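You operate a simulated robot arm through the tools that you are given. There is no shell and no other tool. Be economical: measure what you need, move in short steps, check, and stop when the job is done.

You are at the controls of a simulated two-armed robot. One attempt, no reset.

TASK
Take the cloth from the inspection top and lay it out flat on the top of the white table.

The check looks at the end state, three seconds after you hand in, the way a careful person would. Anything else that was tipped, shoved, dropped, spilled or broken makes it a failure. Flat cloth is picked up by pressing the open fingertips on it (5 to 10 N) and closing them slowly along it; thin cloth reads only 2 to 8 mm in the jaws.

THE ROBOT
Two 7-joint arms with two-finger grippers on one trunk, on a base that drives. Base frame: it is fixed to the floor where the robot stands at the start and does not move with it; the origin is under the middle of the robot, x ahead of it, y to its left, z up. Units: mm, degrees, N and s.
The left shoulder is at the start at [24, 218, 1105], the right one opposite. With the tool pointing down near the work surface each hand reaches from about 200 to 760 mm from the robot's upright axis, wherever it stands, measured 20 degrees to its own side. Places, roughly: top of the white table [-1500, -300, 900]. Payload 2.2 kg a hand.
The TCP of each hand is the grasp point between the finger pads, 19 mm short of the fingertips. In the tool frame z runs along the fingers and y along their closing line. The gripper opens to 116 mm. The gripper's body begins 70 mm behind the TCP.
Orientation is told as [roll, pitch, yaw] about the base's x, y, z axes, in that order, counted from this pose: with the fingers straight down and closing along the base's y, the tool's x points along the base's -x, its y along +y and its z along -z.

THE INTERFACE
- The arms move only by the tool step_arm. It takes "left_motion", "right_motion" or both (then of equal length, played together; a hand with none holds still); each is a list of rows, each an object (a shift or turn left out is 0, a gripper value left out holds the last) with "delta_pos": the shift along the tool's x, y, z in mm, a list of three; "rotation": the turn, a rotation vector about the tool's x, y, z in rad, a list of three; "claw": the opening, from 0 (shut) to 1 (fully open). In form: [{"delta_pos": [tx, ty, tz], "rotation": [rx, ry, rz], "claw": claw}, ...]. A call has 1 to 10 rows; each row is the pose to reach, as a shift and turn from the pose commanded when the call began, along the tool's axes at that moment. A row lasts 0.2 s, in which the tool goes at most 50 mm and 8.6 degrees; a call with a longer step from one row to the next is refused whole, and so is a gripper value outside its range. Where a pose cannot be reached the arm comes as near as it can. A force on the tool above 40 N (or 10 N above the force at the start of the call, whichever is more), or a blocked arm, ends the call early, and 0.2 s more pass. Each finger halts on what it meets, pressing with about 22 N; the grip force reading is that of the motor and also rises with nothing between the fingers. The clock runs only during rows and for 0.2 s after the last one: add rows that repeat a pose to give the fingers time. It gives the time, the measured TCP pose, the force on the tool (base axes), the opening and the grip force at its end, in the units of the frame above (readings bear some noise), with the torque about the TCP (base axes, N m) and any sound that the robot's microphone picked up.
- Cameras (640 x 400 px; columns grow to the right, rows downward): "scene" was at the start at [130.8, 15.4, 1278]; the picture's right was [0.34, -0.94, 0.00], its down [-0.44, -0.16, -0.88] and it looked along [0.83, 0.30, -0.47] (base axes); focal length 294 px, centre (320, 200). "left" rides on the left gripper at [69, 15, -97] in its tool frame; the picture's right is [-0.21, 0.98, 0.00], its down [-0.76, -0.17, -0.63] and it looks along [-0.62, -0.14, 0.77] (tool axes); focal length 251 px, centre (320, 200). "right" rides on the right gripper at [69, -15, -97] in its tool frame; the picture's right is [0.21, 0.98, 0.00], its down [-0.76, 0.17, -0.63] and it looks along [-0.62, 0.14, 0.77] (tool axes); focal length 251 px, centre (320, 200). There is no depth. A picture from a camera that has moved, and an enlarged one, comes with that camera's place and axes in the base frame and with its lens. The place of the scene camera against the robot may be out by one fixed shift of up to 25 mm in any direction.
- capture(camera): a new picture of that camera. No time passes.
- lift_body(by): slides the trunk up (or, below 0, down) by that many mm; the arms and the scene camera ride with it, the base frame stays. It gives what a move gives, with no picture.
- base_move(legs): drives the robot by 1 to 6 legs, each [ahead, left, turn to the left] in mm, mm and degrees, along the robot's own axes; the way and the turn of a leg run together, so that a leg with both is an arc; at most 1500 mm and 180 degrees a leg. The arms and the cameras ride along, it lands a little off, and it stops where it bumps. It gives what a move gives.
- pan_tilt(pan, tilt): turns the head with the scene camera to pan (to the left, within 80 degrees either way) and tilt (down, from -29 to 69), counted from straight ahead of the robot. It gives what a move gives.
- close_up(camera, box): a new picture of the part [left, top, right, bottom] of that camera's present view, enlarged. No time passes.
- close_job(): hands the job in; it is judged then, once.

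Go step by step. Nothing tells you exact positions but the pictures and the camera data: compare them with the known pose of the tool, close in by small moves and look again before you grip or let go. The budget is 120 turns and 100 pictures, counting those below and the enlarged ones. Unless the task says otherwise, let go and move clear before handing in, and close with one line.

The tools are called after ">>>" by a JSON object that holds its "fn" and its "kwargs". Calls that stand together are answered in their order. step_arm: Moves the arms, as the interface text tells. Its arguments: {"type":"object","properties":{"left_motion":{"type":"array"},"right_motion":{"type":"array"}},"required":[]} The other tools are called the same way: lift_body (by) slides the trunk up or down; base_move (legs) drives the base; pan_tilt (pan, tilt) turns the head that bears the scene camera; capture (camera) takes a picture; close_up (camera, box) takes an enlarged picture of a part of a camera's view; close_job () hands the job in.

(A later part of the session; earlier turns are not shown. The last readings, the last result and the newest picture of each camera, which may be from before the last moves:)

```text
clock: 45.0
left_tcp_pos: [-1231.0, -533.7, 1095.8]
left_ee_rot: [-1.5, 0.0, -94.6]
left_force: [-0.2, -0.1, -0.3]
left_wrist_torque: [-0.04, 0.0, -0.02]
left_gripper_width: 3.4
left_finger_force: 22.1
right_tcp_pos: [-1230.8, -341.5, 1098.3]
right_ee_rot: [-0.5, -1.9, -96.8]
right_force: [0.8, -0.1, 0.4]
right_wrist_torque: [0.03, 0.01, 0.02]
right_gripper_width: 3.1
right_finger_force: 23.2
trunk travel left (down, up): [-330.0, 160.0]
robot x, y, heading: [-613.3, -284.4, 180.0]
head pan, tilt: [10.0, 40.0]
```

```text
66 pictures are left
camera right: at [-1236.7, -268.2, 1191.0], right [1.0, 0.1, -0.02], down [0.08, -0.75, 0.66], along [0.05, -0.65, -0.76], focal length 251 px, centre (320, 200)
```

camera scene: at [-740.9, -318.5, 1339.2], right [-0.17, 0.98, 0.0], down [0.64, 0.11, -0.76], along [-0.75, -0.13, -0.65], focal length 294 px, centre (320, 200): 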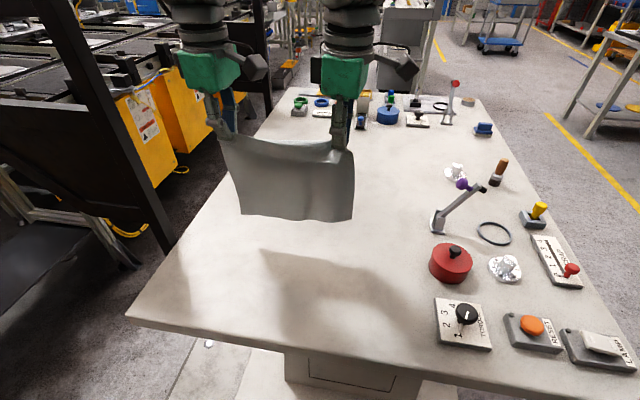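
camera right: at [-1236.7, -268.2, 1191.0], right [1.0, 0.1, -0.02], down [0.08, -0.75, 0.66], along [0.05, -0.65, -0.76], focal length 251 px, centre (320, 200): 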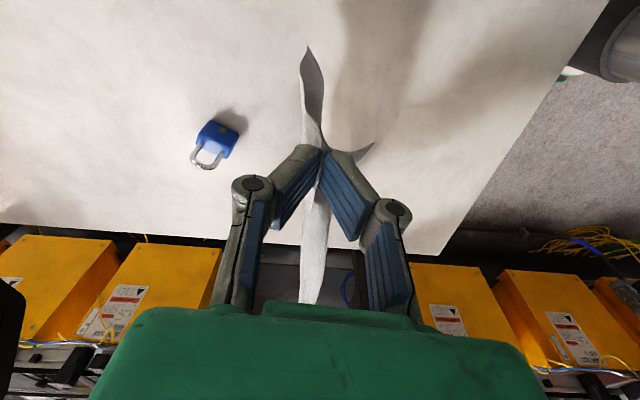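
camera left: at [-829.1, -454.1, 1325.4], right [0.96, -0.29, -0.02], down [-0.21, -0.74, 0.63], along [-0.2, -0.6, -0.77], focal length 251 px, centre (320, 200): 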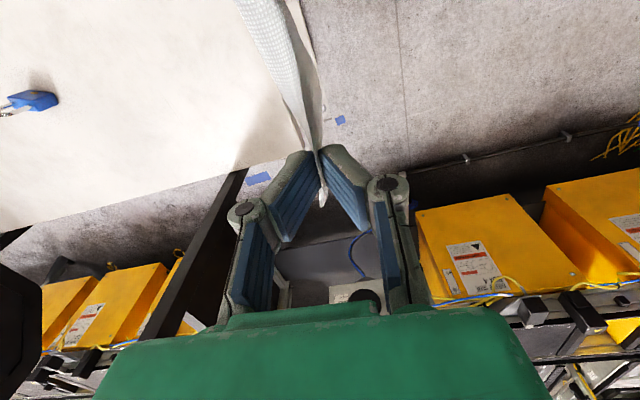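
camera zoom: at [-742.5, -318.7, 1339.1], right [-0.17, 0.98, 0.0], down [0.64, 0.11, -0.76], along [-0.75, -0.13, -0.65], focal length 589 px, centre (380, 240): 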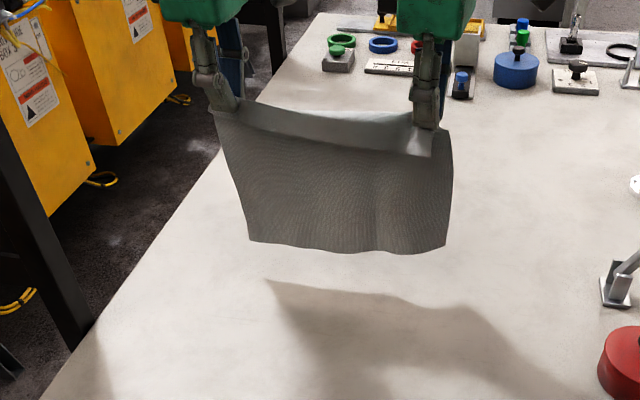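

It is still a little above the table, so I lower further, watching for the shadow to meet the edge.

>>> {"fn": "step_arm", "kwargs": {"left_motion": [{"delta_pos": [0, 0, 6]}, {"delta_pos": [0, 0, 12]}, {"delta_pos": [0, 0, 18]}, {"delta_pos": [0, 0, 22]}, {"delta_pos": [0, 0, 22]}], "right_motion": [{"delta_pos": [0, 0, 7]}, {"delta_pos": [0, 0, 14]}, {"delta_pos": [0, 0, 20]}, {"delta_pos": [0, 0, 24]}, {"delta_pos": [0, 0, 24]}]}}

>>> {"fn": "close_up", "kwargs": {"camera": "scene", "box": [180, 80, 400, 280]}}

```text
clock: 46.2
left_tcp_pos: [-1230.9, -534.0, 1074.5]
left_ee_rot: [-1.4, -0.1, -94.5]
left_force: [-0.4, 0.8, -0.1]
left_wrist_torque: [0.0, 0.02, 0.01]
left_gripper_width: 3.2
left_finger_force: 22.1
right_tcp_pos: [-1230.3, -342.5, 1072.7]
right_ee_rot: [-0.5, -1.6, -96.6]
right_force: [0.1, -0.2, -0.2]
right_wrist_torque: [0.01, 0.0, -0.02]
right_gripper_width: 2.6
right_finger_force: 19.8
trunk travel left (down, up): [-330.0, 160.0]
robot x, y, heading: [-617.5, -284.8, 179.9]
head pan, tilt: [10.0, 40.0]
```

```text
2.00 times, centred on (290, 180) of scene
camera zoom: at [-742.4, -318.7, 1339.1], right [-0.17, 0.98, 0.0], down [0.64, 0.11, -0.76], along [-0.75, -0.13, -0.65], focal length 589 px, centre (380, 240)
```

zoom: 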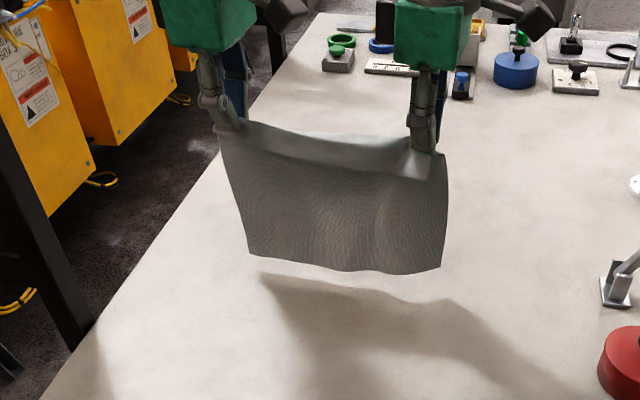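

The gap closes steadily. Comparing padlock sightings puts this table nearer z 860, so I lower about 28 mm more until the edge meets its shadow.

>>> {"fn": "step_arm", "kwargs": {"left_motion": [{"delta_pos": [0, 0, 7]}, {"delta_pos": [0, 0, 14]}, {"delta_pos": [0, 0, 21]}, {"delta_pos": [0, 0, 28]}, {"delta_pos": [0, 0, 28]}], "right_motion": [{"delta_pos": [0, 0, 7]}, {"delta_pos": [0, 0, 14]}, {"delta_pos": [0, 0, 20]}, {"delta_pos": [0, 0, 27]}, {"delta_pos": [0, 0, 27]}]}}

>>> {"fn": "close_up", "kwargs": {"camera": "scene", "box": [180, 80, 400, 280]}}

```text
clock: 47.4
left_tcp_pos: [-1232.7, -535.7, 1048.0]
left_ee_rot: [-1.5, -0.1, -94.6]
left_force: [0.0, -0.4, -0.5]
left_wrist_torque: [-0.01, -0.02, 0.0]
left_gripper_width: 3.4
left_finger_force: 22.0
right_tcp_pos: [-1229.5, -344.6, 1045.2]
right_ee_rot: [-0.5, -1.6, -96.5]
right_force: [0.3, -0.4, -0.2]
right_wrist_torque: [0.03, 0.01, 0.01]
right_gripper_width: 3.1
right_finger_force: 23.6
trunk travel left (down, up): [-330.0, 160.0]
robot x, y, heading: [-620.3, -285.9, 180.0]
head pan, tilt: [10.0, 40.0]
```

```text
2.00 times, centred on (290, 180) of scene
camera zoom: at [-742.3, -318.7, 1339.1], right [-0.17, 0.98, 0.0], down [0.64, 0.11, -0.76], along [-0.75, -0.13, -0.65], focal length 589 px, centre (380, 240)
```

zoom: 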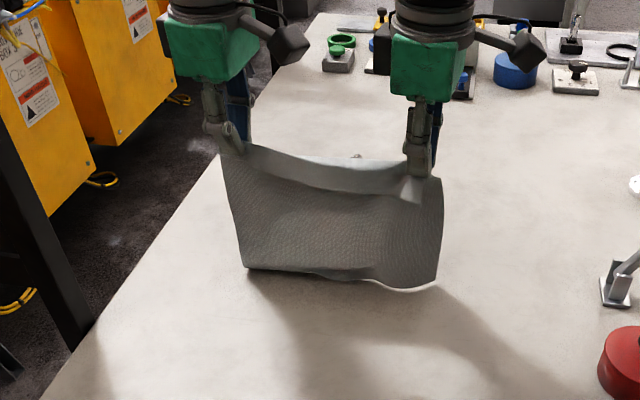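

The lower edge is on the table. I pull back toward the robot first so it trails away from me, then begin lowering along the arc.

>>> {"fn": "step_arm", "kwargs": {"left_motion": [{"delta_pos": [1, 8, 0]}, {"delta_pos": [1, 17, 0]}, {"delta_pos": [2, 25, 0]}, {"delta_pos": [3, 41, 2]}, {"delta_pos": [4, 57, 4]}, {"delta_pos": [6, 73, 6]}, {"delta_pos": [7, 88, 11]}, {"delta_pos": [8, 103, 17]}, {"delta_pos": [9, 117, 24]}, {"delta_pos": [10, 130, 33]}], "right_motion": [{"delta_pos": [1, 8, 0]}, {"delta_pos": [2, 17, 0]}, {"delta_pos": [3, 25, 0]}, {"delta_pos": [5, 41, 2]}, {"delta_pos": [7, 57, 4]}, {"delta_pos": [9, 73, 6]}, {"delta_pos": [10, 88, 11]}, {"delta_pos": [12, 103, 17]}, {"delta_pos": [14, 117, 24]}, {"delta_pos": [15, 130, 33]}]}}

>>> {"fn": "close_up", "kwargs": {"camera": "scene", "box": [180, 80, 460, 300]}}

>>> {"fn": "capture", "kwargs": {"camera": "right"}}

```text
clock: 49.6
left_tcp_pos: [-1101.8, -534.4, 1010.2]
left_ee_rot: [-1.5, -0.2, -94.4]
left_force: [0.9, 5.9, -0.3]
left_wrist_torque: [0.08, 0.01, -0.03]
left_gripper_width: 3.2
left_finger_force: 22.1
right_tcp_pos: [-1102.0, -337.1, 1000.0]
right_ee_rot: [1.9, -2.5, -98.3]
right_force: [-0.7, -5.3, 0.1]
right_wrist_torque: [-0.09, 0.01, 0.03]
right_gripper_width: 2.8
right_finger_force: 23.2
trunk travel left (down, up): [-330.0, 160.0]
robot x, y, heading: [-614.6, -288.2, 180.2]
head pan, tilt: [10.0, 40.0]
```

```text
1.82 times, centred on (320, 190) of scene
camera zoom: at [-741.1, -318.6, 1339.2], right [-0.17, 0.98, 0.0], down [0.64, 0.11, -0.76], along [-0.75, -0.13, -0.65], focal length 535 px, centre (320, 218)
```

zoom: 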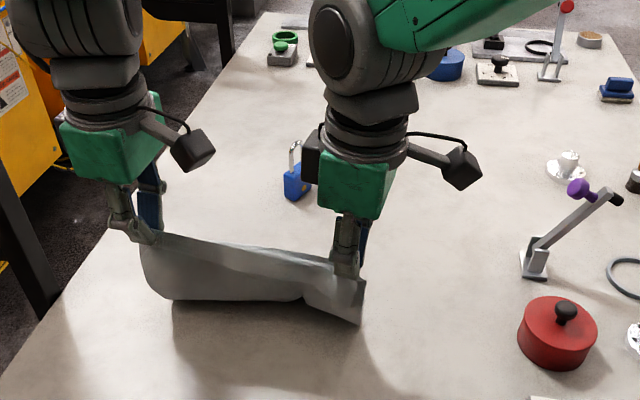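

```text
62 pictures are left
camera right: at [-1109.2, -260.5, 1091.5], right [1.0, 0.07, 0.02], down [0.04, -0.74, 0.67], along [0.07, -0.67, -0.74], focal length 251 px, centre (320, 200)
```

right: 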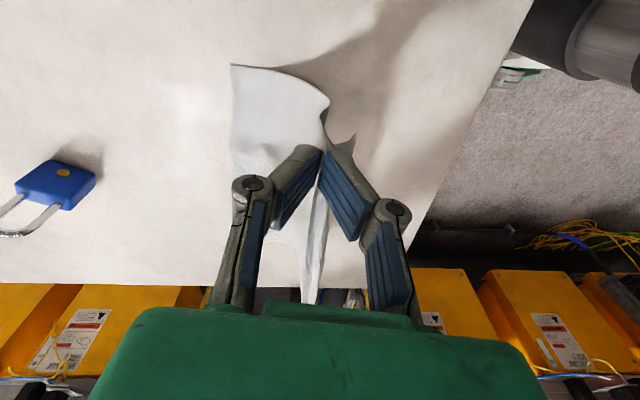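

The far edge lies at about x -1172 with a slack belly, and the right arm drifts slightly in this pose. I pull back more to take out the slack before going down.

>>> {"fn": "step_arm", "kwargs": {"left_motion": [{"delta_pos": [2, 10, 3]}, {"delta_pos": [3, 20, 6]}, {"delta_pos": [4, 30, 9]}, {"delta_pos": [5, 40, 12]}, {"delta_pos": [6, 50, 16]}, {"delta_pos": [6, 50, 16]}], "right_motion": [{"delta_pos": [0, 10, 1]}, {"delta_pos": [1, 20, 2]}, {"delta_pos": [2, 30, 3]}, {"delta_pos": [3, 40, 4]}, {"delta_pos": [4, 50, 6]}, {"delta_pos": [4, 50, 6]}]}}

>>> {"fn": "close_up", "kwargs": {"camera": "scene", "box": [180, 80, 460, 300]}}

>>> {"fn": "capture", "kwargs": {"camera": "right"}}

```text
clock: 51.2
left_tcp_pos: [-1048.0, -531.4, 995.3]
left_ee_rot: [-1.7, -0.1, -94.5]
left_force: [-0.6, 3.6, 0.3]
left_wrist_torque: [0.05, -0.01, -0.01]
left_gripper_width: 3.2
left_finger_force: 21.6
right_tcp_pos: [-1032.8, -335.6, 961.0]
right_ee_rot: [7.1, -2.3, -98.9]
right_force: [-0.7, -3.1, 0.5]
right_wrist_torque: [-0.04, -0.05, 0.0]
right_gripper_width: 3.1
right_finger_force: 21.2
trunk travel left (down, up): [-330.0, 160.0]
robot x, y, heading: [-617.2, -286.5, 179.8]
head pan, tilt: [10.0, 40.0]
stopped in row 6 (right hand): the arm was blocked; the commanded pose is now the measured one
```

```text
1.82 times, centred on (320, 190) of scene
camera zoom: at [-740.4, -318.3, 1339.3], right [-0.17, 0.98, 0.0], down [0.64, 0.11, -0.76], along [-0.75, -0.13, -0.65], focal length 535 px, centre (320, 218)
```

zoom: 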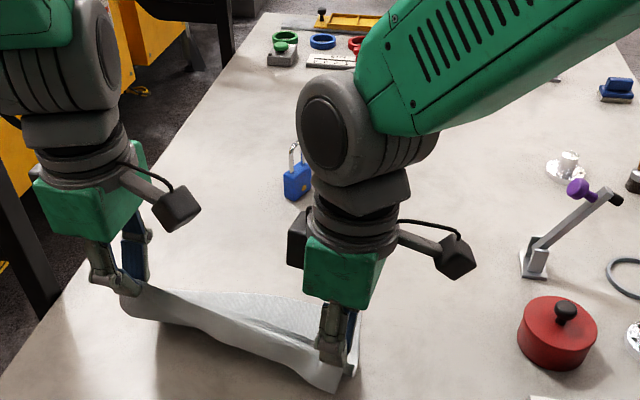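

```text
60 pictures are left
camera right: at [-1046.9, -260.3, 1051.6], right [0.99, 0.06, 0.11], down [-0.03, -0.73, 0.68], along [0.13, -0.68, -0.73], focal length 251 px, centre (320, 200)
```

right: 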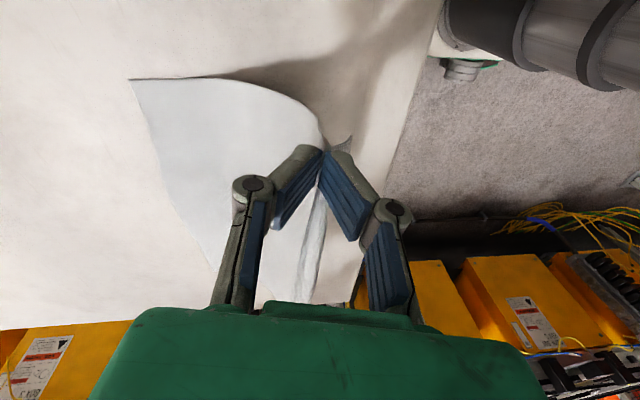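

The right arm reaches its limit this close in, and the cloth would end up too near the table's edge. I'll lift it again, set both hands farther out, and then do the lay-down with the base and trunk while the arms stay still.

>>> {"fn": "lift_body", "kwargs": {"by": 130}}

>>> {"fn": "step_arm", "kwargs": {"left_motion": [{"delta_pos": [2, -16, 0]}, {"delta_pos": [5, -32, 0]}, {"delta_pos": [8, -48, 0]}, {"delta_pos": [10, -64, 0]}, {"delta_pos": [13, -80, 0]}, {"delta_pos": [16, -96, 0]}, {"delta_pos": [18, -112, 0]}, {"delta_pos": [20, -128, 0]}, {"delta_pos": [22, -144, 0]}, {"delta_pos": [24, -160, 0]}], "right_motion": [{"delta_pos": [0, -17, -3]}, {"delta_pos": [0, -34, -6]}, {"delta_pos": [0, -51, -9]}, {"delta_pos": [1, -68, -12]}, {"delta_pos": [3, -85, -15]}, {"delta_pos": [6, -102, -18]}, {"delta_pos": [8, -120, -22]}, {"delta_pos": [10, -138, -26]}, {"delta_pos": [12, -156, -30]}, {"delta_pos": [14, -174, -33]}]}}

>>> {"fn": "capture", "kwargs": {"camera": "scene"}}

```text
clock: 52.8
left_tcp_pos: [-1049.0, -532.6, 1124.5]
left_ee_rot: [-1.6, -0.2, -94.4]
left_force: [-0.2, 1.4, -0.3]
left_wrist_torque: [0.03, -0.02, 0.01]
left_gripper_width: 3.6
left_finger_force: 21.7
right_tcp_pos: [-1034.6, -337.2, 1094.5]
right_ee_rot: [6.9, -2.6, -99.0]
right_force: [0.3, -1.5, 0.5]
right_wrist_torque: [-0.05, 0.04, -0.01]
right_gripper_width: 3.5
right_finger_force: 21.3
trunk travel left (down, up): [-460.0, 30.0]
robot x, y, heading: [-611.7, -285.2, 179.7]
head pan, tilt: [10.0, 40.0]
```

```text
clock: 55.0
left_tcp_pos: [-1209.1, -494.2, 1128.0]
left_ee_rot: [-1.7, -0.3, -94.5]
left_force: [-0.9, 3.4, -0.4]
left_wrist_torque: [0.03, 0.01, -0.02]
left_gripper_width: 3.5
left_finger_force: 21.9
right_tcp_pos: [-1206.2, -297.8, 1102.7]
right_ee_rot: [6.9, -2.1, -98.5]
right_force: [-0.3, -2.9, 1.1]
right_wrist_torque: [-0.02, -0.04, -0.01]
right_gripper_width: 3.3
right_finger_force: 21.0
trunk travel left (down, up): [-460.0, 30.0]
robot x, y, heading: [-616.5, -287.6, 179.8]
head pan, tilt: [10.0, 40.0]
```

```text
59 pictures are left
camera scene: at [-745.3, -317.8, 1468.8], right [-0.17, 0.98, 0.0], down [0.64, 0.11, -0.76], along [-0.75, -0.13, -0.65], focal length 294 px, centre (320, 200)
```

scene: 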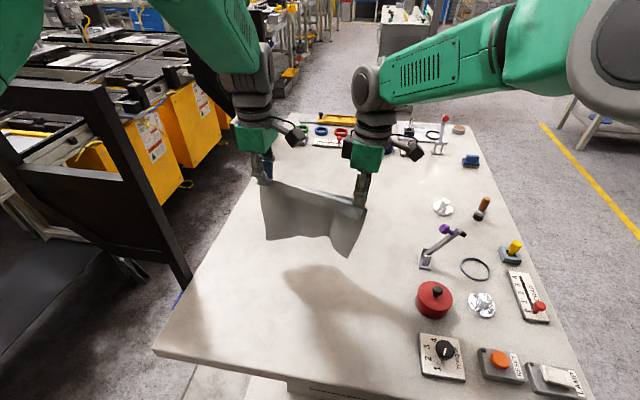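

The cloth hangs clear, about 110 mm from the red knob. I straighten the right hand, level the two and reach about 25 mm farther out.

>>> {"fn": "step_arm", "kwargs": {"left_motion": [{"delta_pos": [0, -8, 0]}, {"delta_pos": [-1, -16, 0]}, {"delta_pos": [-2, -25, 0]}, {"delta_pos": [-2, -25, 0]}], "right_motion": [{"delta_pos": [-2, -8, -8], "rotation": [-0.006, -0.04, 0]}, {"delta_pos": [-3, -16, -16], "rotation": [-0.012, -0.08, 0]}, {"delta_pos": [-4, -26, -25], "rotation": [-0.018, -0.119, 0]}, {"delta_pos": [-4, -26, -25], "rotation": [-0.018, -0.119, 0]}]}}

>>> {"fn": "lift_body", "kwargs": {"by": -60}}

>>> {"fn": "close_up", "kwargs": {"camera": "scene", "box": [180, 80, 460, 300]}}

>>> {"fn": "capture", "kwargs": {"camera": "right"}}

```text
clock: 56.0
left_tcp_pos: [-1231.9, -495.4, 1130.9]
left_ee_rot: [-1.7, -0.2, -94.6]
left_force: [-0.3, 1.0, -0.9]
left_wrist_torque: [0.03, 0.0, 0.01]
left_gripper_width: 3.3
left_finger_force: 22.4
right_tcp_pos: [-1233.2, -296.8, 1126.4]
right_ee_rot: [8.0, -8.9, -99.4]
right_force: [0.3, -1.3, 0.1]
right_wrist_torque: [-0.02, 0.0, 0.02]
right_gripper_width: 3.1
right_finger_force: 22.6
trunk travel left (down, up): [-460.0, 30.0]
robot x, y, heading: [-617.9, -283.2, 180.1]
head pan, tilt: [10.0, 40.0]
```

```text
clock: 57.0
left_tcp_pos: [-1232.0, -493.8, 1071.3]
left_ee_rot: [-1.7, -0.2, -94.5]
left_force: [0.7, 2.0, 0.5]
left_wrist_torque: [0.03, 0.02, 0.01]
left_gripper_width: 3.5
left_finger_force: 22.2
right_tcp_pos: [-1233.6, -296.9, 1065.5]
right_ee_rot: [7.8, -9.0, -99.4]
right_force: [-0.1, -0.9, -0.4]
right_wrist_torque: [-0.04, 0.03, -0.01]
right_gripper_width: 2.7
right_finger_force: 22.4
trunk travel left (down, up): [-400.0, 90.0]
robot x, y, heading: [-618.9, -284.4, 179.8]
head pan, tilt: [10.0, 40.0]
```

```text
1.82 times, centred on (320, 190) of scene
camera zoom: at [-742.9, -317.8, 1409.1], right [-0.17, 0.98, 0.0], down [0.64, 0.11, -0.76], along [-0.75, -0.13, -0.65], focal length 535 px, centre (320, 218)
```

zoom: 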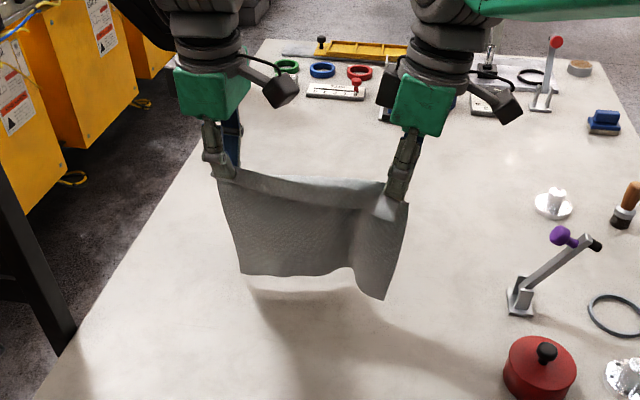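

```text
57 pictures are left
camera right: at [-1247.8, -211.0, 1148.0], right [0.99, 0.07, 0.1], down [-0.03, -0.65, 0.76], along [0.12, -0.76, -0.64], focal length 251 px, centre (320, 200)
```

right: 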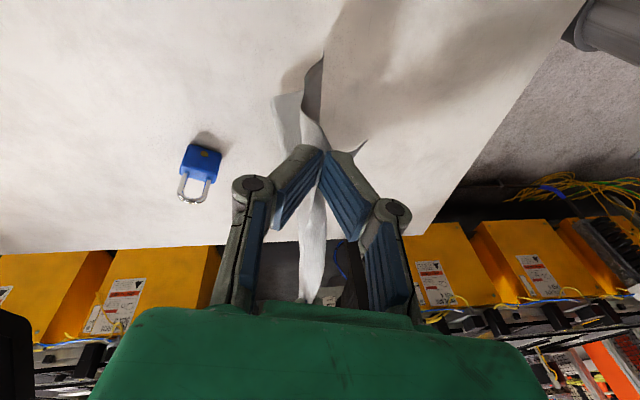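

I misread the angle convention and tilted the right hand the wrong way. I now turn it back upright and look again.

>>> {"fn": "step_arm", "kwargs": {"right_motion": [{"rotation": [0.035, 0.04, 0]}, {"rotation": [0.07, 0.08, 0]}, {"rotation": [0.105, 0.12, 0]}, {"rotation": [0.138, 0.157, 0]}, {"rotation": [0.138, 0.157, 0]}]}}

>>> {"fn": "lift_body", "kwargs": {"by": -15}}

>>> {"fn": "close_up", "kwargs": {"camera": "scene", "box": [180, 80, 460, 300]}}

```text
clock: 58.2
left_tcp_pos: [-1232.4, -494.9, 1071.6]
left_ee_rot: [-1.7, -0.2, -94.5]
left_force: [0.1, 3.3, -0.4]
left_wrist_torque: [0.02, 0.01, -0.02]
left_gripper_width: 3.3
left_finger_force: 22.2
right_tcp_pos: [-1233.1, -296.9, 1066.3]
right_ee_rot: [-0.1, 0.1, -98.8]
right_force: [-0.3, -2.5, -0.4]
right_wrist_torque: [-0.03, 0.0, 0.01]
right_gripper_width: 3.3
right_finger_force: 22.1
trunk travel left (down, up): [-400.0, 90.0]
robot x, y, heading: [-615.2, -284.2, 179.9]
head pan, tilt: [10.0, 40.0]
```

```text
clock: 58.9
left_tcp_pos: [-1232.0, -495.0, 1054.7]
left_ee_rot: [-1.6, -0.2, -94.5]
left_force: [-0.1, 4.1, -0.9]
left_wrist_torque: [0.03, -0.01, 0.0]
left_gripper_width: 3.1
left_finger_force: 21.7
right_tcp_pos: [-1232.1, -297.1, 1051.3]
right_ee_rot: [-0.1, 0.1, -98.8]
right_force: [0.9, -3.6, -1.2]
right_wrist_torque: [-0.03, 0.06, 0.03]
right_gripper_width: 2.9
right_finger_force: 21.4
trunk travel left (down, up): [-385.0, 105.0]
robot x, y, heading: [-618.6, -284.9, 179.7]
head pan, tilt: [10.0, 40.0]
```

```text
1.82 times, centred on (320, 190) of scene
camera zoom: at [-743.2, -318.1, 1394.0], right [-0.17, 0.98, 0.0], down [0.64, 0.11, -0.76], along [-0.75, -0.13, -0.65], focal length 535 px, centre (320, 218)
```

zoom: 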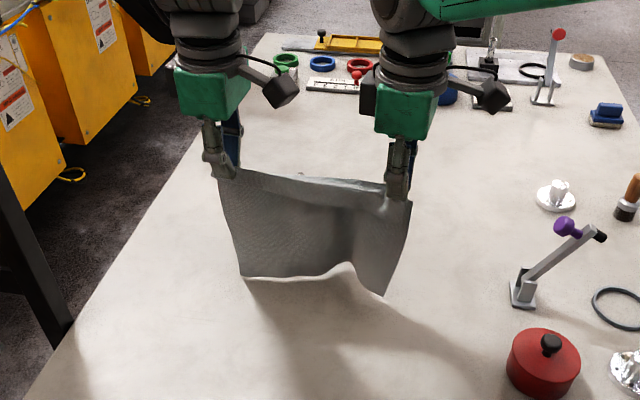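

The edge touches down now. I back the base 40 mm so it trails behind, then lower a little and look.

>>> {"fn": "base_move", "kwargs": {"legs": [[-40, 0, 0]]}}

>>> {"fn": "lift_body", "kwargs": {"by": -15}}

>>> {"fn": "close_up", "kwargs": {"camera": "scene", "box": [180, 80, 460, 300]}}

>>> {"fn": "capture", "kwargs": {"camera": "right"}}

```text
clock: 59.7
left_tcp_pos: [-1197.6, -495.8, 1052.7]
left_ee_rot: [-1.4, -0.1, -94.5]
left_force: [-0.6, 4.6, -0.6]
left_wrist_torque: [0.06, -0.04, 0.0]
left_gripper_width: 3.2
left_finger_force: 21.7
right_tcp_pos: [-1199.9, -296.6, 1048.4]
right_ee_rot: [0.2, 0.2, -98.8]
right_force: [-0.6, -4.1, 0.0]
right_wrist_torque: [-0.05, -0.03, 0.01]
right_gripper_width: 2.8
right_finger_force: 22.2
trunk travel left (down, up): [-385.0, 105.0]
robot x, y, heading: [-577.8, -285.5, 180.2]
head pan, tilt: [10.0, 40.0]
```

```text
clock: 60.4
left_tcp_pos: [-1190.7, -494.0, 1042.9]
left_ee_rot: [-1.9, -0.2, -94.5]
left_force: [0.1, 2.3, -0.6]
left_wrist_torque: [0.05, -0.01, -0.01]
left_gripper_width: 3.3
left_finger_force: 22.2
right_tcp_pos: [-1191.0, -297.7, 1038.2]
right_ee_rot: [-0.3, 0.0, -98.8]
right_force: [-0.1, -3.0, 0.0]
right_wrist_torque: [-0.04, 0.0, 0.02]
right_gripper_width: 3.2
right_finger_force: 21.7
trunk travel left (down, up): [-370.0, 120.0]
robot x, y, heading: [-577.8, -285.6, 180.3]
head pan, tilt: [10.0, 40.0]
```

```text
1.82 times, centred on (320, 190) of scene
camera zoom: at [-706.3, -318.3, 1378.8], right [-0.17, 0.98, 0.0], down [0.64, 0.11, -0.76], along [-0.75, -0.13, -0.65], focal length 535 px, centre (320, 218)
```

zoom: 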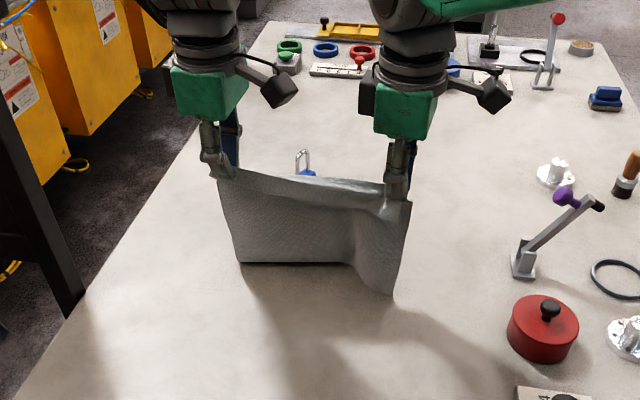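

```text
54 pictures are left
camera right: at [-1194.9, -227.7, 1134.5], right [1.0, 0.06, 0.0], down [0.05, -0.77, 0.63], along [0.04, -0.63, -0.78], focal length 251 px, centre (320, 200)
```

right: 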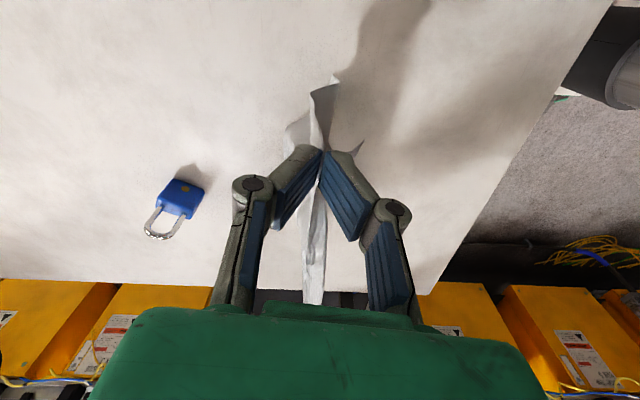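

The left part trails well and the right corner still points toward me. I pull back another 50 mm to straighten it.

>>> {"fn": "base_move", "kwargs": {"legs": [[-50, 0, 0]]}}

>>> {"fn": "lift_body", "kwargs": {"by": -20}}

>>> {"fn": "close_up", "kwargs": {"camera": "scene", "box": [180, 80, 460, 300]}}

>>> {"fn": "capture", "kwargs": {"camera": "right"}}

```text
clock: 61.3
left_tcp_pos: [-1143.8, -496.5, 1040.9]
left_ee_rot: [-1.9, -0.1, -94.5]
left_force: [-0.4, 2.7, -0.2]
left_wrist_torque: [0.08, -0.04, 0.01]
left_gripper_width: 3.3
left_finger_force: 22.4
right_tcp_pos: [-1145.4, -297.3, 1036.8]
right_ee_rot: [-0.2, 0.2, -98.9]
right_force: [-0.5, -3.1, -0.2]
right_wrist_torque: [-0.07, -0.03, 0.01]
right_gripper_width: 2.9
right_finger_force: 22.1
trunk travel left (down, up): [-370.0, 120.0]
robot x, y, heading: [-526.6, -283.9, 179.9]
head pan, tilt: [10.0, 40.0]
```

```text
clock: 61.9
left_tcp_pos: [-1133.1, -496.0, 1027.3]
left_ee_rot: [-2.3, -0.3, -94.4]
left_force: [0.5, 2.6, 0.3]
left_wrist_torque: [0.03, 0.01, 0.0]
left_gripper_width: 3.3
left_finger_force: 22.0
right_tcp_pos: [-1135.9, -296.7, 1023.1]
right_ee_rot: [-0.8, 0.0, -98.8]
right_force: [0.2, -2.3, 1.0]
right_wrist_torque: [-0.03, 0.04, 0.01]
right_gripper_width: 3.3
right_finger_force: 22.1
trunk travel left (down, up): [-350.0, 140.0]
robot x, y, heading: [-530.2, -284.5, 180.1]
head pan, tilt: [10.0, 40.0]
```

```text
1.82 times, centred on (320, 190) of scene
camera zoom: at [-654.1, -318.5, 1359.2], right [-0.17, 0.98, 0.0], down [0.64, 0.11, -0.76], along [-0.75, -0.13, -0.65], focal length 535 px, centre (320, 218)
```

zoom: 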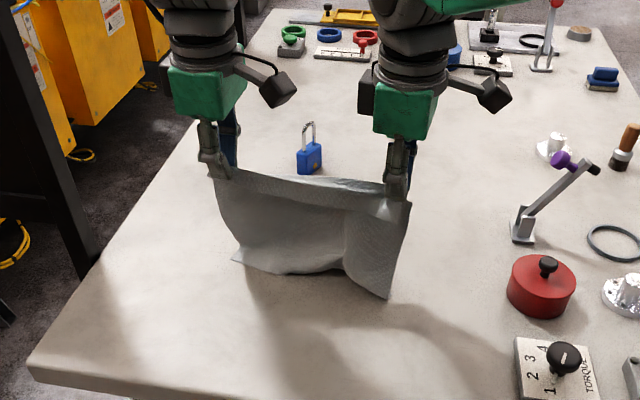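

```text
52 pictures are left
camera right: at [-1138.2, -228.2, 1119.3], right [1.0, 0.06, -0.01], down [0.06, -0.77, 0.63], along [0.03, -0.63, -0.78], focal length 251 px, centre (320, 200)
```

right: 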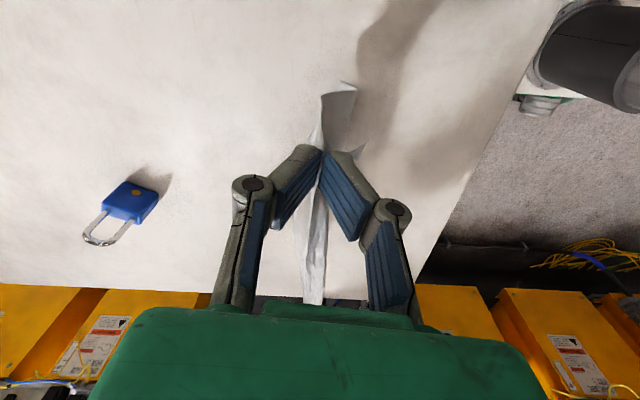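

Here the edge curls toward me, whereas the earlier continuous arm pull made it trail correctly. I lift clear and move forward again. I raise the arms relative to the trunk so the right arm has room, then repeat with one smooth backward arm sweep.

>>> {"fn": "step_arm", "kwargs": {"left_motion": [{"delta_pos": [1, 0, -20]}, {"delta_pos": [2, 0, -40]}, {"delta_pos": [2, 0, -60]}, {"delta_pos": [2, 0, -80]}, {"delta_pos": [2, 0, -100]}, {"delta_pos": [2, 0, -120]}, {"delta_pos": [2, 0, -140]}, {"delta_pos": [2, 0, -160]}, {"delta_pos": [2, 0, -180]}, {"delta_pos": [2, 0, -190]}], "right_motion": [{"delta_pos": [-1, 0, -20]}, {"delta_pos": [-2, 0, -40]}, {"delta_pos": [-2, 0, -60]}, {"delta_pos": [-2, 0, -80]}, {"delta_pos": [-2, 0, -100]}, {"delta_pos": [-2, 0, -120]}, {"delta_pos": [-2, 0, -140]}, {"delta_pos": [-2, 0, -160]}, {"delta_pos": [-2, 0, -180]}, {"delta_pos": [-2, 0, -194]}]}}

>>> {"fn": "base_move", "kwargs": {"legs": [[95, 0, 0]]}}

>>> {"fn": "lift_body", "kwargs": {"by": -130}}

>>> {"fn": "capture", "kwargs": {"camera": "scene"}}

```text
clock: 64.1
left_tcp_pos: [-1126.6, -493.6, 1218.0]
left_ee_rot: [-2.3, -0.2, -94.6]
left_force: [0.6, 0.1, 0.3]
left_wrist_torque: [0.03, -0.01, -0.06]
left_gripper_width: 3.6
left_finger_force: 22.5
right_tcp_pos: [-1134.5, -300.8, 1217.2]
right_ee_rot: [-0.7, 0.2, -98.8]
right_force: [-0.8, 0.4, 0.2]
right_wrist_torque: [0.02, 0.04, -0.02]
right_gripper_width: 3.4
right_finger_force: 23.0
trunk travel left (down, up): [-350.0, 140.0]
robot x, y, heading: [-529.6, -283.7, 180.1]
head pan, tilt: [10.0, 40.0]
```

```text
clock: 65.3
left_tcp_pos: [-1223.0, -492.1, 1216.4]
left_ee_rot: [-2.4, -0.2, -94.5]
left_force: [0.0, -0.5, -0.7]
left_wrist_torque: [0.02, -0.01, 0.03]
left_gripper_width: 3.2
left_finger_force: 22.0
right_tcp_pos: [-1228.7, -299.6, 1215.2]
right_ee_rot: [-0.6, 0.1, -99.0]
right_force: [-0.3, 0.0, -0.8]
right_wrist_torque: [0.01, -0.02, 0.02]
right_gripper_width: 3.4
right_finger_force: 22.5
trunk travel left (down, up): [-350.0, 140.0]
robot x, y, heading: [-620.6, -287.2, 179.7]
head pan, tilt: [10.0, 40.0]
```

```text
clock: 66.8
left_tcp_pos: [-1218.8, -491.6, 1089.0]
left_ee_rot: [-2.5, -0.2, -94.6]
left_force: [0.2, -0.4, 0.1]
left_wrist_torque: [-0.01, 0.03, -0.02]
left_gripper_width: 3.1
left_finger_force: 22.1
right_tcp_pos: [-1226.5, -300.7, 1088.2]
right_ee_rot: [-0.8, 0.0, -98.9]
right_force: [-0.7, 0.0, -1.1]
right_wrist_torque: [0.02, 0.02, 0.02]
right_gripper_width: 3.0
right_finger_force: 22.3
trunk travel left (down, up): [-220.0, 270.0]
robot x, y, heading: [-621.5, -288.0, 179.9]
head pan, tilt: [10.0, 40.0]
```

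```text
51 pictures are left
camera scene: at [-747.1, -317.8, 1229.3], right [-0.17, 0.99, 0.0], down [0.64, 0.11, -0.76], along [-0.75, -0.13, -0.65], focal length 294 px, centre (320, 200)
```

scene: 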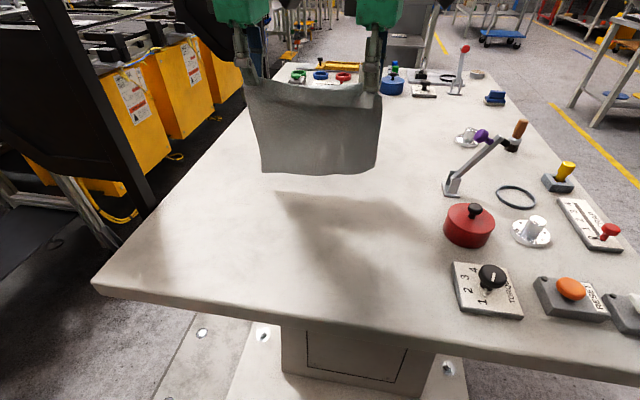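

The cloth hangs clear and straight. I now make one continuous motion, reaching slightly forward and lowering, then sweeping back as the edge touches.

>>> {"fn": "step_arm", "kwargs": {"left_motion": [{"delta_pos": [-1, -10, 7]}, {"delta_pos": [-2, -20, 14]}, {"delta_pos": [-2, -26, 20]}, {"delta_pos": [-2, -27, 26]}, {"delta_pos": [0, -7, 35]}, {"delta_pos": [1, 13, 43]}, {"delta_pos": [3, 33, 49]}, {"delta_pos": [4, 53, 53]}, {"delta_pos": [6, 73, 58]}, {"delta_pos": [7, 93, 64]}], "right_motion": [{"delta_pos": [-1, -9, 7]}, {"delta_pos": [-3, -18, 14]}, {"delta_pos": [-4, -23, 20]}, {"delta_pos": [-4, -23, 26]}, {"delta_pos": [-1, -3, 35]}, {"delta_pos": [2, 17, 43]}, {"delta_pos": [5, 37, 49]}, {"delta_pos": [8, 57, 53]}, {"delta_pos": [11, 77, 58]}, {"delta_pos": [14, 97, 64]}]}}

>>> {"fn": "capture", "kwargs": {"camera": "scene"}}

>>> {"fn": "capture", "kwargs": {"camera": "right"}}

```text
clock: 69.0
left_tcp_pos: [-1126.7, -492.1, 1020.9]
left_ee_rot: [-2.5, -0.2, -94.6]
left_force: [-0.1, -0.3, 0.1]
left_wrist_torque: [-0.01, -0.02, 0.02]
left_gripper_width: 3.5
left_finger_force: 21.4
right_tcp_pos: [-1126.0, -301.9, 1022.7]
right_ee_rot: [-0.8, 0.1, -98.9]
right_force: [0.3, -0.3, -0.2]
right_wrist_torque: [-0.02, -0.01, -0.02]
right_gripper_width: 3.0
right_finger_force: 22.3
trunk travel left (down, up): [-220.0, 270.0]
robot x, y, heading: [-623.0, -283.9, 179.9]
head pan, tilt: [10.0, 40.0]
```

```text
50 pictures are left
camera scene: at [-744.5, -317.5, 1229.5], right [-0.17, 0.99, 0.0], down [0.64, 0.11, -0.76], along [-0.75, -0.13, -0.64], focal length 294 px, centre (320, 200)
```

scene: 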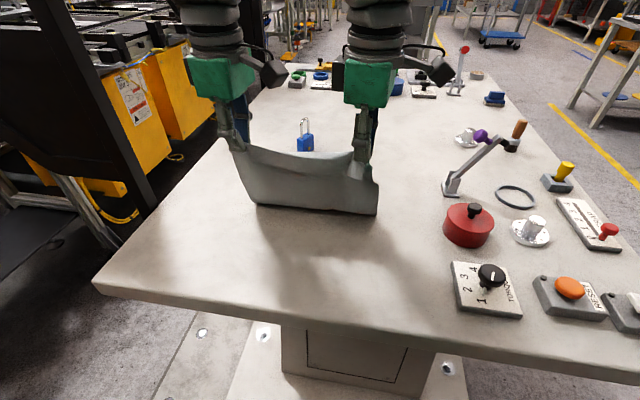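

```text
49 pictures are left
camera right: at [-1128.4, -231.5, 1119.3], right [1.0, 0.06, -0.01], down [0.06, -0.78, 0.63], along [0.03, -0.63, -0.78], focal length 251 px, centre (320, 200)
```

right: 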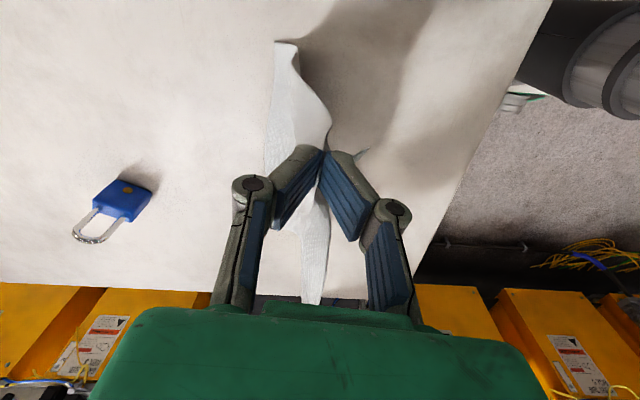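

The edge now trails away correctly, but the end position would come within about 20 mm of the table's near edge. I repeat the same sweep starting about 50 mm farther forward.

>>> {"fn": "step_arm", "kwargs": {"left_motion": [{"delta_pos": [0, 0, -20]}, {"delta_pos": [0, 0, -40]}, {"delta_pos": [0, 0, -60]}, {"delta_pos": [0, 0, -75]}, {"delta_pos": [-1, -15, -75]}, {"delta_pos": [-2, -30, -75]}, {"delta_pos": [-4, -45, -75]}, {"delta_pos": [-5, -60, -75]}, {"delta_pos": [-7, -80, -75]}, {"delta_pos": [-8, -97, -75]}], "right_motion": [{"delta_pos": [0, 0, -20]}, {"delta_pos": [0, 0, -40]}, {"delta_pos": [0, 0, -60]}, {"delta_pos": [0, 0, -75]}, {"delta_pos": [-2, -15, -75]}, {"delta_pos": [-4, -30, -75]}, {"delta_pos": [-6, -45, -75]}, {"delta_pos": [-9, -60, -75]}, {"delta_pos": [-12, -80, -75]}, {"delta_pos": [-14, -97, -75]}]}}

>>> {"fn": "base_move", "kwargs": {"legs": [[50, 0, 0]]}}

>>> {"fn": "capture", "kwargs": {"camera": "right"}}

>>> {"fn": "capture", "kwargs": {"camera": "scene"}}

```text
clock: 71.2
left_tcp_pos: [-1224.5, -491.4, 1099.5]
left_ee_rot: [-2.3, -0.2, -94.6]
left_force: [-0.8, 0.2, -0.3]
left_wrist_torque: [0.04, -0.03, -0.01]
left_gripper_width: 3.1
left_finger_force: 22.3
right_tcp_pos: [-1228.0, -300.6, 1100.5]
right_ee_rot: [-0.5, 0.1, -98.9]
right_force: [-0.4, 0.1, -1.3]
right_wrist_torque: [-0.01, -0.02, 0.0]
right_gripper_width: 2.9
right_finger_force: 22.1
trunk travel left (down, up): [-220.0, 270.0]
robot x, y, heading: [-621.4, -287.7, 179.9]
head pan, tilt: [10.0, 40.0]
```

```text
clock: 72.2
left_tcp_pos: [-1276.0, -490.2, 1097.2]
left_ee_rot: [-2.3, -0.2, -94.7]
left_force: [-0.7, -0.7, -2.3]
left_wrist_torque: [-0.01, -0.08, 0.04]
left_gripper_width: 3.4
left_finger_force: 21.9
right_tcp_pos: [-1279.2, -299.5, 1098.3]
right_ee_rot: [-0.4, 0.1, -99.0]
right_force: [-0.7, -0.3, -0.9]
right_wrist_torque: [0.01, -0.04, 0.03]
right_gripper_width: 3.0
right_finger_force: 21.7
trunk travel left (down, up): [-220.0, 270.0]
robot x, y, heading: [-667.9, -282.3, 179.7]
head pan, tilt: [10.0, 40.0]
```

```text
48 pictures are left
camera right: at [-1282.4, -229.4, 1194.5], right [1.0, 0.06, -0.01], down [0.05, -0.77, 0.63], along [0.03, -0.63, -0.78], focal length 251 px, centre (320, 200)
```

right: 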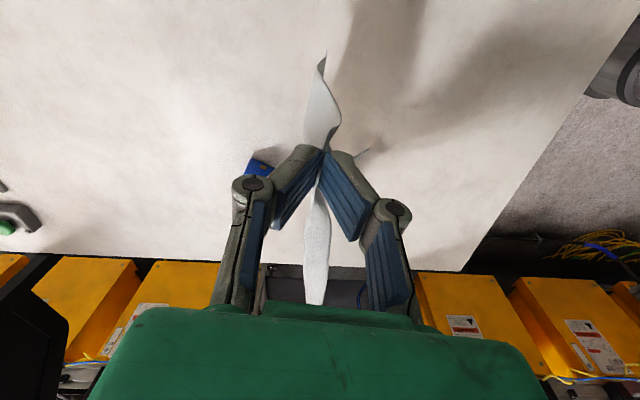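

```text
47 pictures are left
camera scene: at [-799.4, -317.3, 1229.1], right [-0.17, 0.99, 0.0], down [0.64, 0.11, -0.76], along [-0.75, -0.13, -0.65], focal length 294 px, centre (320, 200)
```

scene: 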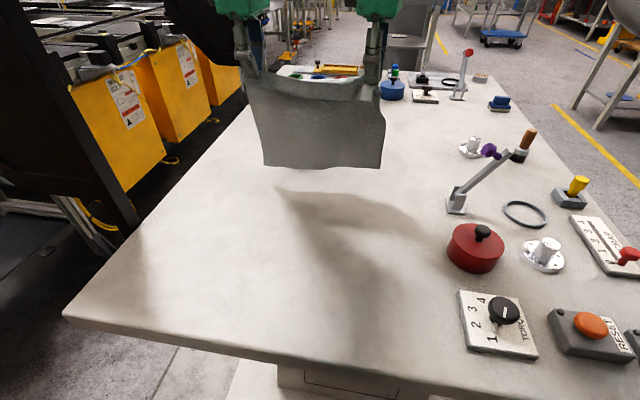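

The hands are at x -1277 with the cloth hanging about 50 mm short of the padlock. I do the sweep again from here, going only backward.

>>> {"fn": "step_arm", "kwargs": {"left_motion": [{"delta_pos": [0, 0, 12]}, {"delta_pos": [0, 0, 24]}, {"delta_pos": [0, 0, 36]}, {"delta_pos": [2, 20, 46]}, {"delta_pos": [3, 40, 54]}, {"delta_pos": [5, 60, 60]}, {"delta_pos": [6, 80, 64]}, {"delta_pos": [8, 100, 69]}, {"delta_pos": [9, 115, 75]}, {"delta_pos": [10, 125, 80]}], "right_motion": [{"delta_pos": [0, 0, 12]}, {"delta_pos": [0, 0, 24]}, {"delta_pos": [0, 0, 36]}, {"delta_pos": [3, 20, 46]}, {"delta_pos": [6, 40, 54]}, {"delta_pos": [9, 60, 60]}, {"delta_pos": [12, 80, 64]}, {"delta_pos": [15, 100, 69]}, {"delta_pos": [18, 115, 75]}, {"delta_pos": [20, 125, 80]}]}}

>>> {"fn": "capture", "kwargs": {"camera": "right"}}

>>> {"fn": "capture", "kwargs": {"camera": "scene"}}

```text
clock: 74.4
left_tcp_pos: [-1148.1, -490.6, 1016.6]
left_ee_rot: [-2.6, -0.2, -94.7]
left_force: [0.9, -0.2, -0.2]
left_wrist_torque: [0.02, 0.02, -0.03]
left_gripper_width: 3.0
left_finger_force: 21.9
right_tcp_pos: [-1148.7, -300.5, 1020.9]
right_ee_rot: [-0.8, 0.0, -99.0]
right_force: [0.3, 0.1, -0.4]
right_wrist_torque: [0.0, 0.03, -0.01]
right_gripper_width: 2.9
right_finger_force: 22.6
trunk travel left (down, up): [-220.0, 270.0]
robot x, y, heading: [-672.3, -285.2, 179.8]
head pan, tilt: [10.0, 40.0]
```

```text
46 pictures are left
camera right: at [-1151.5, -229.8, 1116.4], right [1.0, 0.06, -0.01], down [0.06, -0.77, 0.63], along [0.03, -0.63, -0.78], focal length 251 px, centre (320, 200)
```

right: 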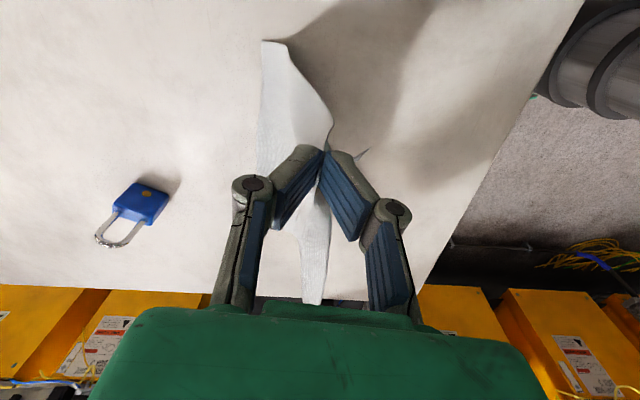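

```text
45 pictures are left
camera scene: at [-795.3, -317.1, 1229.4], right [-0.17, 0.99, 0.0], down [0.64, 0.11, -0.76], along [-0.75, -0.13, -0.65], focal length 294 px, centre (320, 200)
```

scene: 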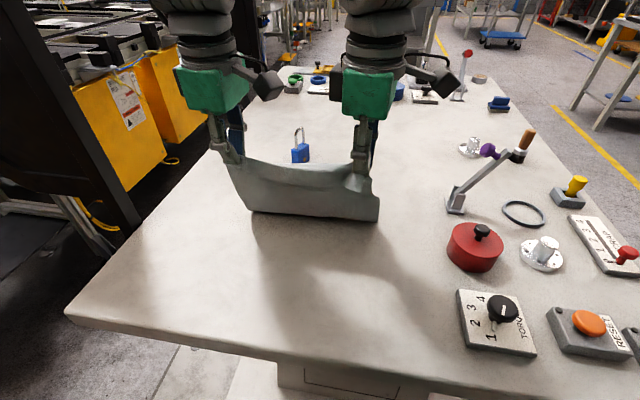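

The edge trails properly, with the far edge at about x -1202, so the held edge will end near -1030. To keep the right arm away from its limit I finish the arc with alternating base-back and trunk-down steps.

>>> {"fn": "base_move", "kwargs": {"legs": [[-45, 0, 0]]}}

>>> {"fn": "lift_body", "kwargs": {"by": -38}}

>>> {"fn": "base_move", "kwargs": {"legs": [[-35, 0, 0]]}}

>>> {"fn": "capture", "kwargs": {"camera": "right"}}

>>> {"fn": "capture", "kwargs": {"camera": "scene"}}

```text
clock: 75.3
left_tcp_pos: [-1104.7, -490.4, 1016.5]
left_ee_rot: [-2.6, -0.2, -94.7]
left_force: [0.4, 0.4, 0.9]
left_wrist_torque: [0.02, 0.02, 0.0]
left_gripper_width: 3.3
left_finger_force: 22.3
right_tcp_pos: [-1104.8, -300.7, 1020.1]
right_ee_rot: [-0.9, 0.0, -99.1]
right_force: [-0.3, 0.2, 0.1]
right_wrist_torque: [0.01, 0.01, 0.0]
right_gripper_width: 2.8
right_finger_force: 22.2
trunk travel left (down, up): [-220.0, 270.0]
robot x, y, heading: [-629.2, -283.1, 179.9]
head pan, tilt: [10.0, 40.0]
```

```text
clock: 76.1
left_tcp_pos: [-1101.6, -489.8, 980.6]
left_ee_rot: [-2.7, -0.2, -94.7]
left_force: [-0.4, 0.1, -0.2]
left_wrist_torque: [-0.04, -0.02, 0.0]
left_gripper_width: 3.2
left_finger_force: 21.7
right_tcp_pos: [-1101.1, -300.2, 983.4]
right_ee_rot: [-1.0, 0.0, -98.9]
right_force: [0.4, -0.1, -0.8]
right_wrist_torque: [0.01, 0.01, -0.03]
right_gripper_width: 3.3
right_finger_force: 22.2
trunk travel left (down, up): [-182.0, 308.0]
robot x, y, heading: [-627.5, -287.1, 179.7]
head pan, tilt: [10.0, 40.0]
```

```text
clock: 77.0
left_tcp_pos: [-1065.6, -490.1, 980.4]
left_ee_rot: [-2.9, -0.2, -94.7]
left_force: [0.6, -0.3, 0.4]
left_wrist_torque: [-0.01, 0.0, -0.01]
left_gripper_width: 3.1
left_finger_force: 22.3
right_tcp_pos: [-1065.5, -299.3, 984.5]
right_ee_rot: [-1.1, 0.0, -99.0]
right_force: [0.2, 0.0, 0.6]
right_wrist_torque: [0.01, 0.01, 0.04]
right_gripper_width: 3.0
right_finger_force: 21.9
trunk travel left (down, up): [-182.0, 308.0]
robot x, y, heading: [-591.0, -286.3, 179.6]
head pan, tilt: [10.0, 40.0]
```

```text
44 pictures are left
camera right: at [-1067.9, -230.4, 1080.5], right [1.0, 0.06, -0.02], down [0.06, -0.78, 0.63], along [0.02, -0.63, -0.78], focal length 251 px, centre (320, 200)
```

right: 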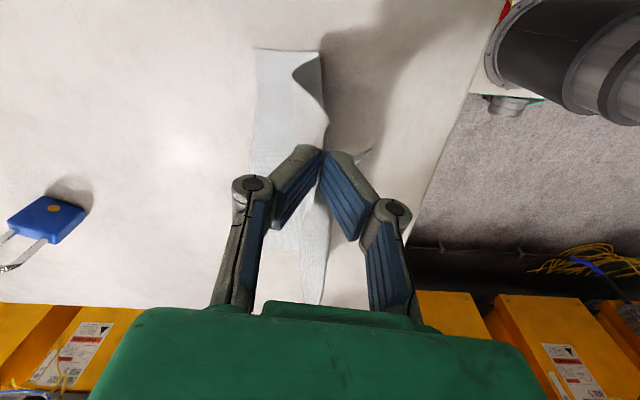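

```text
43 pictures are left
camera scene: at [-716.6, -317.7, 1191.2], right [-0.17, 0.99, 0.0], down [0.64, 0.11, -0.76], along [-0.75, -0.13, -0.65], focal length 294 px, centre (320, 200)
```

scene: 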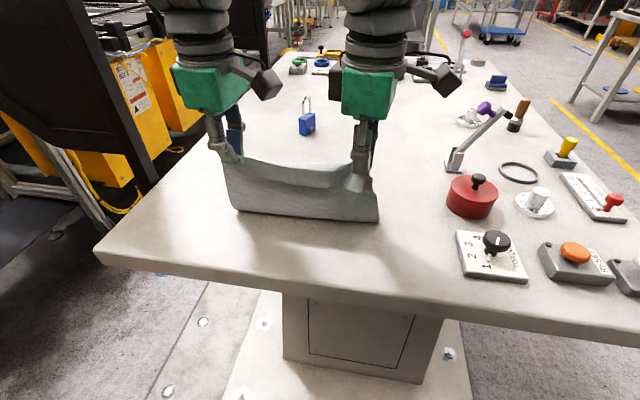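

The lying part gets dragged along whenever I pull without lowering, so the pull and the descent must be matched. I lift and go forward again for a single diagonal lay-down.

>>> {"fn": "step_arm", "kwargs": {"left_motion": [{"delta_pos": [0, 0, -25]}, {"delta_pos": [0, 0, -50]}, {"delta_pos": [0, 0, -75]}, {"delta_pos": [0, 0, -100]}, {"delta_pos": [-1, -15, -112]}, {"delta_pos": [-4, -45, -112]}, {"delta_pos": [-6, -80, -112]}, {"delta_pos": [-9, -115, -112]}, {"delta_pos": [-12, -150, -112]}, {"delta_pos": [-13, -168, -112]}], "right_motion": [{"delta_pos": [0, 0, -25]}, {"delta_pos": [0, 0, -50]}, {"delta_pos": [0, 0, -75]}, {"delta_pos": [0, 0, -100]}, {"delta_pos": [-2, -15, -109]}, {"delta_pos": [-7, -45, -109]}, {"delta_pos": [-12, -80, -109]}, {"delta_pos": [-18, -115, -109]}, {"delta_pos": [-23, -150, -109]}, {"delta_pos": [-26, -168, -109]}]}}

>>> {"fn": "base_move", "kwargs": {"legs": [[50, 0, 0]]}}

>>> {"fn": "capture", "kwargs": {"camera": "scene"}}

```text
clock: 79.2
left_tcp_pos: [-1224.6, -487.8, 1104.2]
left_ee_rot: [-3.0, -0.1, -94.8]
left_force: [1.3, 10.9, 0.4]
left_wrist_torque: [0.16, -0.03, -0.02]
left_gripper_width: 3.2
left_finger_force: 21.8
right_tcp_pos: [-1202.2, -286.1, 1086.6]
right_ee_rot: [-1.2, 0.0, -98.6]
right_force: [-1.0, -8.8, 0.6]
right_wrist_torque: [-0.14, 0.05, 0.0]
right_gripper_width: 3.2
right_finger_force: 22.4
right hand out of reach, approached as far as the arm can: row 9, 10
trunk travel left (down, up): [-182.0, 308.0]
robot x, y, heading: [-592.5, -281.7, 179.8]
head pan, tilt: [10.0, 40.0]
```

```text
clock: 80.1
left_tcp_pos: [-1277.2, -487.4, 1101.4]
left_ee_rot: [-2.8, -0.2, -94.7]
left_force: [1.4, 15.4, -2.5]
left_wrist_torque: [0.21, -0.09, 0.0]
left_gripper_width: 3.4
left_finger_force: 22.4
right_tcp_pos: [-1255.9, -283.6, 1086.2]
right_ee_rot: [-1.0, -0.2, -98.9]
right_force: [-2.5, -15.5, 0.2]
right_wrist_torque: [-0.24, -0.01, 0.02]
right_gripper_width: 3.2
right_finger_force: 22.5
trunk travel left (down, up): [-182.0, 308.0]
robot x, y, heading: [-642.3, -282.5, 179.6]
head pan, tilt: [10.0, 40.0]
```

```text
42 pictures are left
camera scene: at [-768.8, -316.9, 1191.1], right [-0.17, 0.99, 0.0], down [0.64, 0.11, -0.76], along [-0.75, -0.13, -0.65], focal length 294 px, centre (320, 200)
```

scene: 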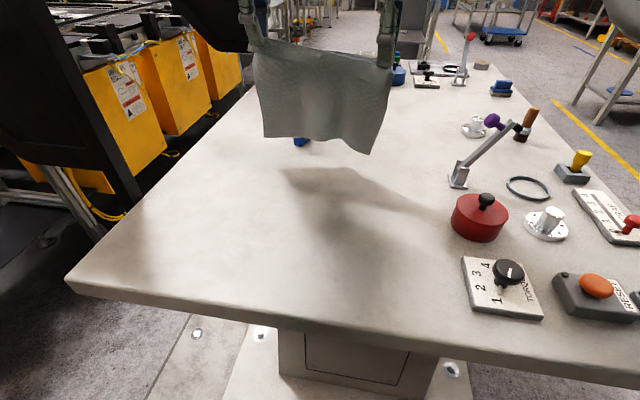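

The right arm overreached and is stretching the cloth at 15 N. I ease both hands back at once to reachable, matching positions.

>>> {"fn": "step_arm", "kwargs": {"left_motion": [{"delta_pos": [1, 8, 2]}, {"delta_pos": [1, 16, 5]}, {"delta_pos": [1, 18, 5]}, {"delta_pos": [1, 18, 5]}], "right_motion": [{"delta_pos": [1, 14, 0]}, {"delta_pos": [3, 26, 0]}, {"delta_pos": [4, 32, 0]}, {"delta_pos": [4, 32, 0]}]}}

>>> {"fn": "close_up", "kwargs": {"camera": "scene", "box": [180, 20, 460, 220]}}

```text
clock: 81.1
left_tcp_pos: [-1254.6, -486.6, 1099.8]
left_ee_rot: [-3.0, -0.3, -94.8]
left_force: [2.8, 13.3, -0.7]
left_wrist_torque: [0.17, -0.04, -0.03]
left_gripper_width: 3.4
left_finger_force: 22.0
right_tcp_pos: [-1218.6, -286.2, 1087.1]
right_ee_rot: [-1.3, -0.1, -98.9]
right_force: [-2.2, -13.2, 1.1]
right_wrist_torque: [-0.18, 0.05, -0.03]
right_gripper_width: 3.2
right_finger_force: 21.7
trunk travel left (down, up): [-182.0, 308.0]
robot x, y, heading: [-642.3, -284.4, 179.5]
head pan, tilt: [10.0, 40.0]
```

```text
2.00 times, centred on (320, 120) of scene
camera zoom: at [-767.9, -317.4, 1191.1], right [-0.17, 0.99, 0.0], down [0.64, 0.11, -0.76], along [-0.75, -0.13, -0.65], focal length 589 px, centre (320, 360)
```

zoom: 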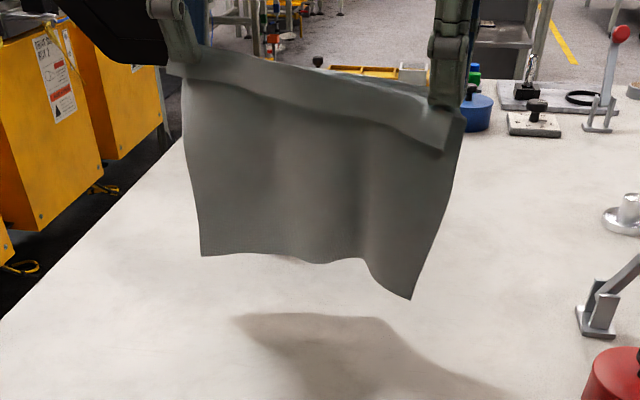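

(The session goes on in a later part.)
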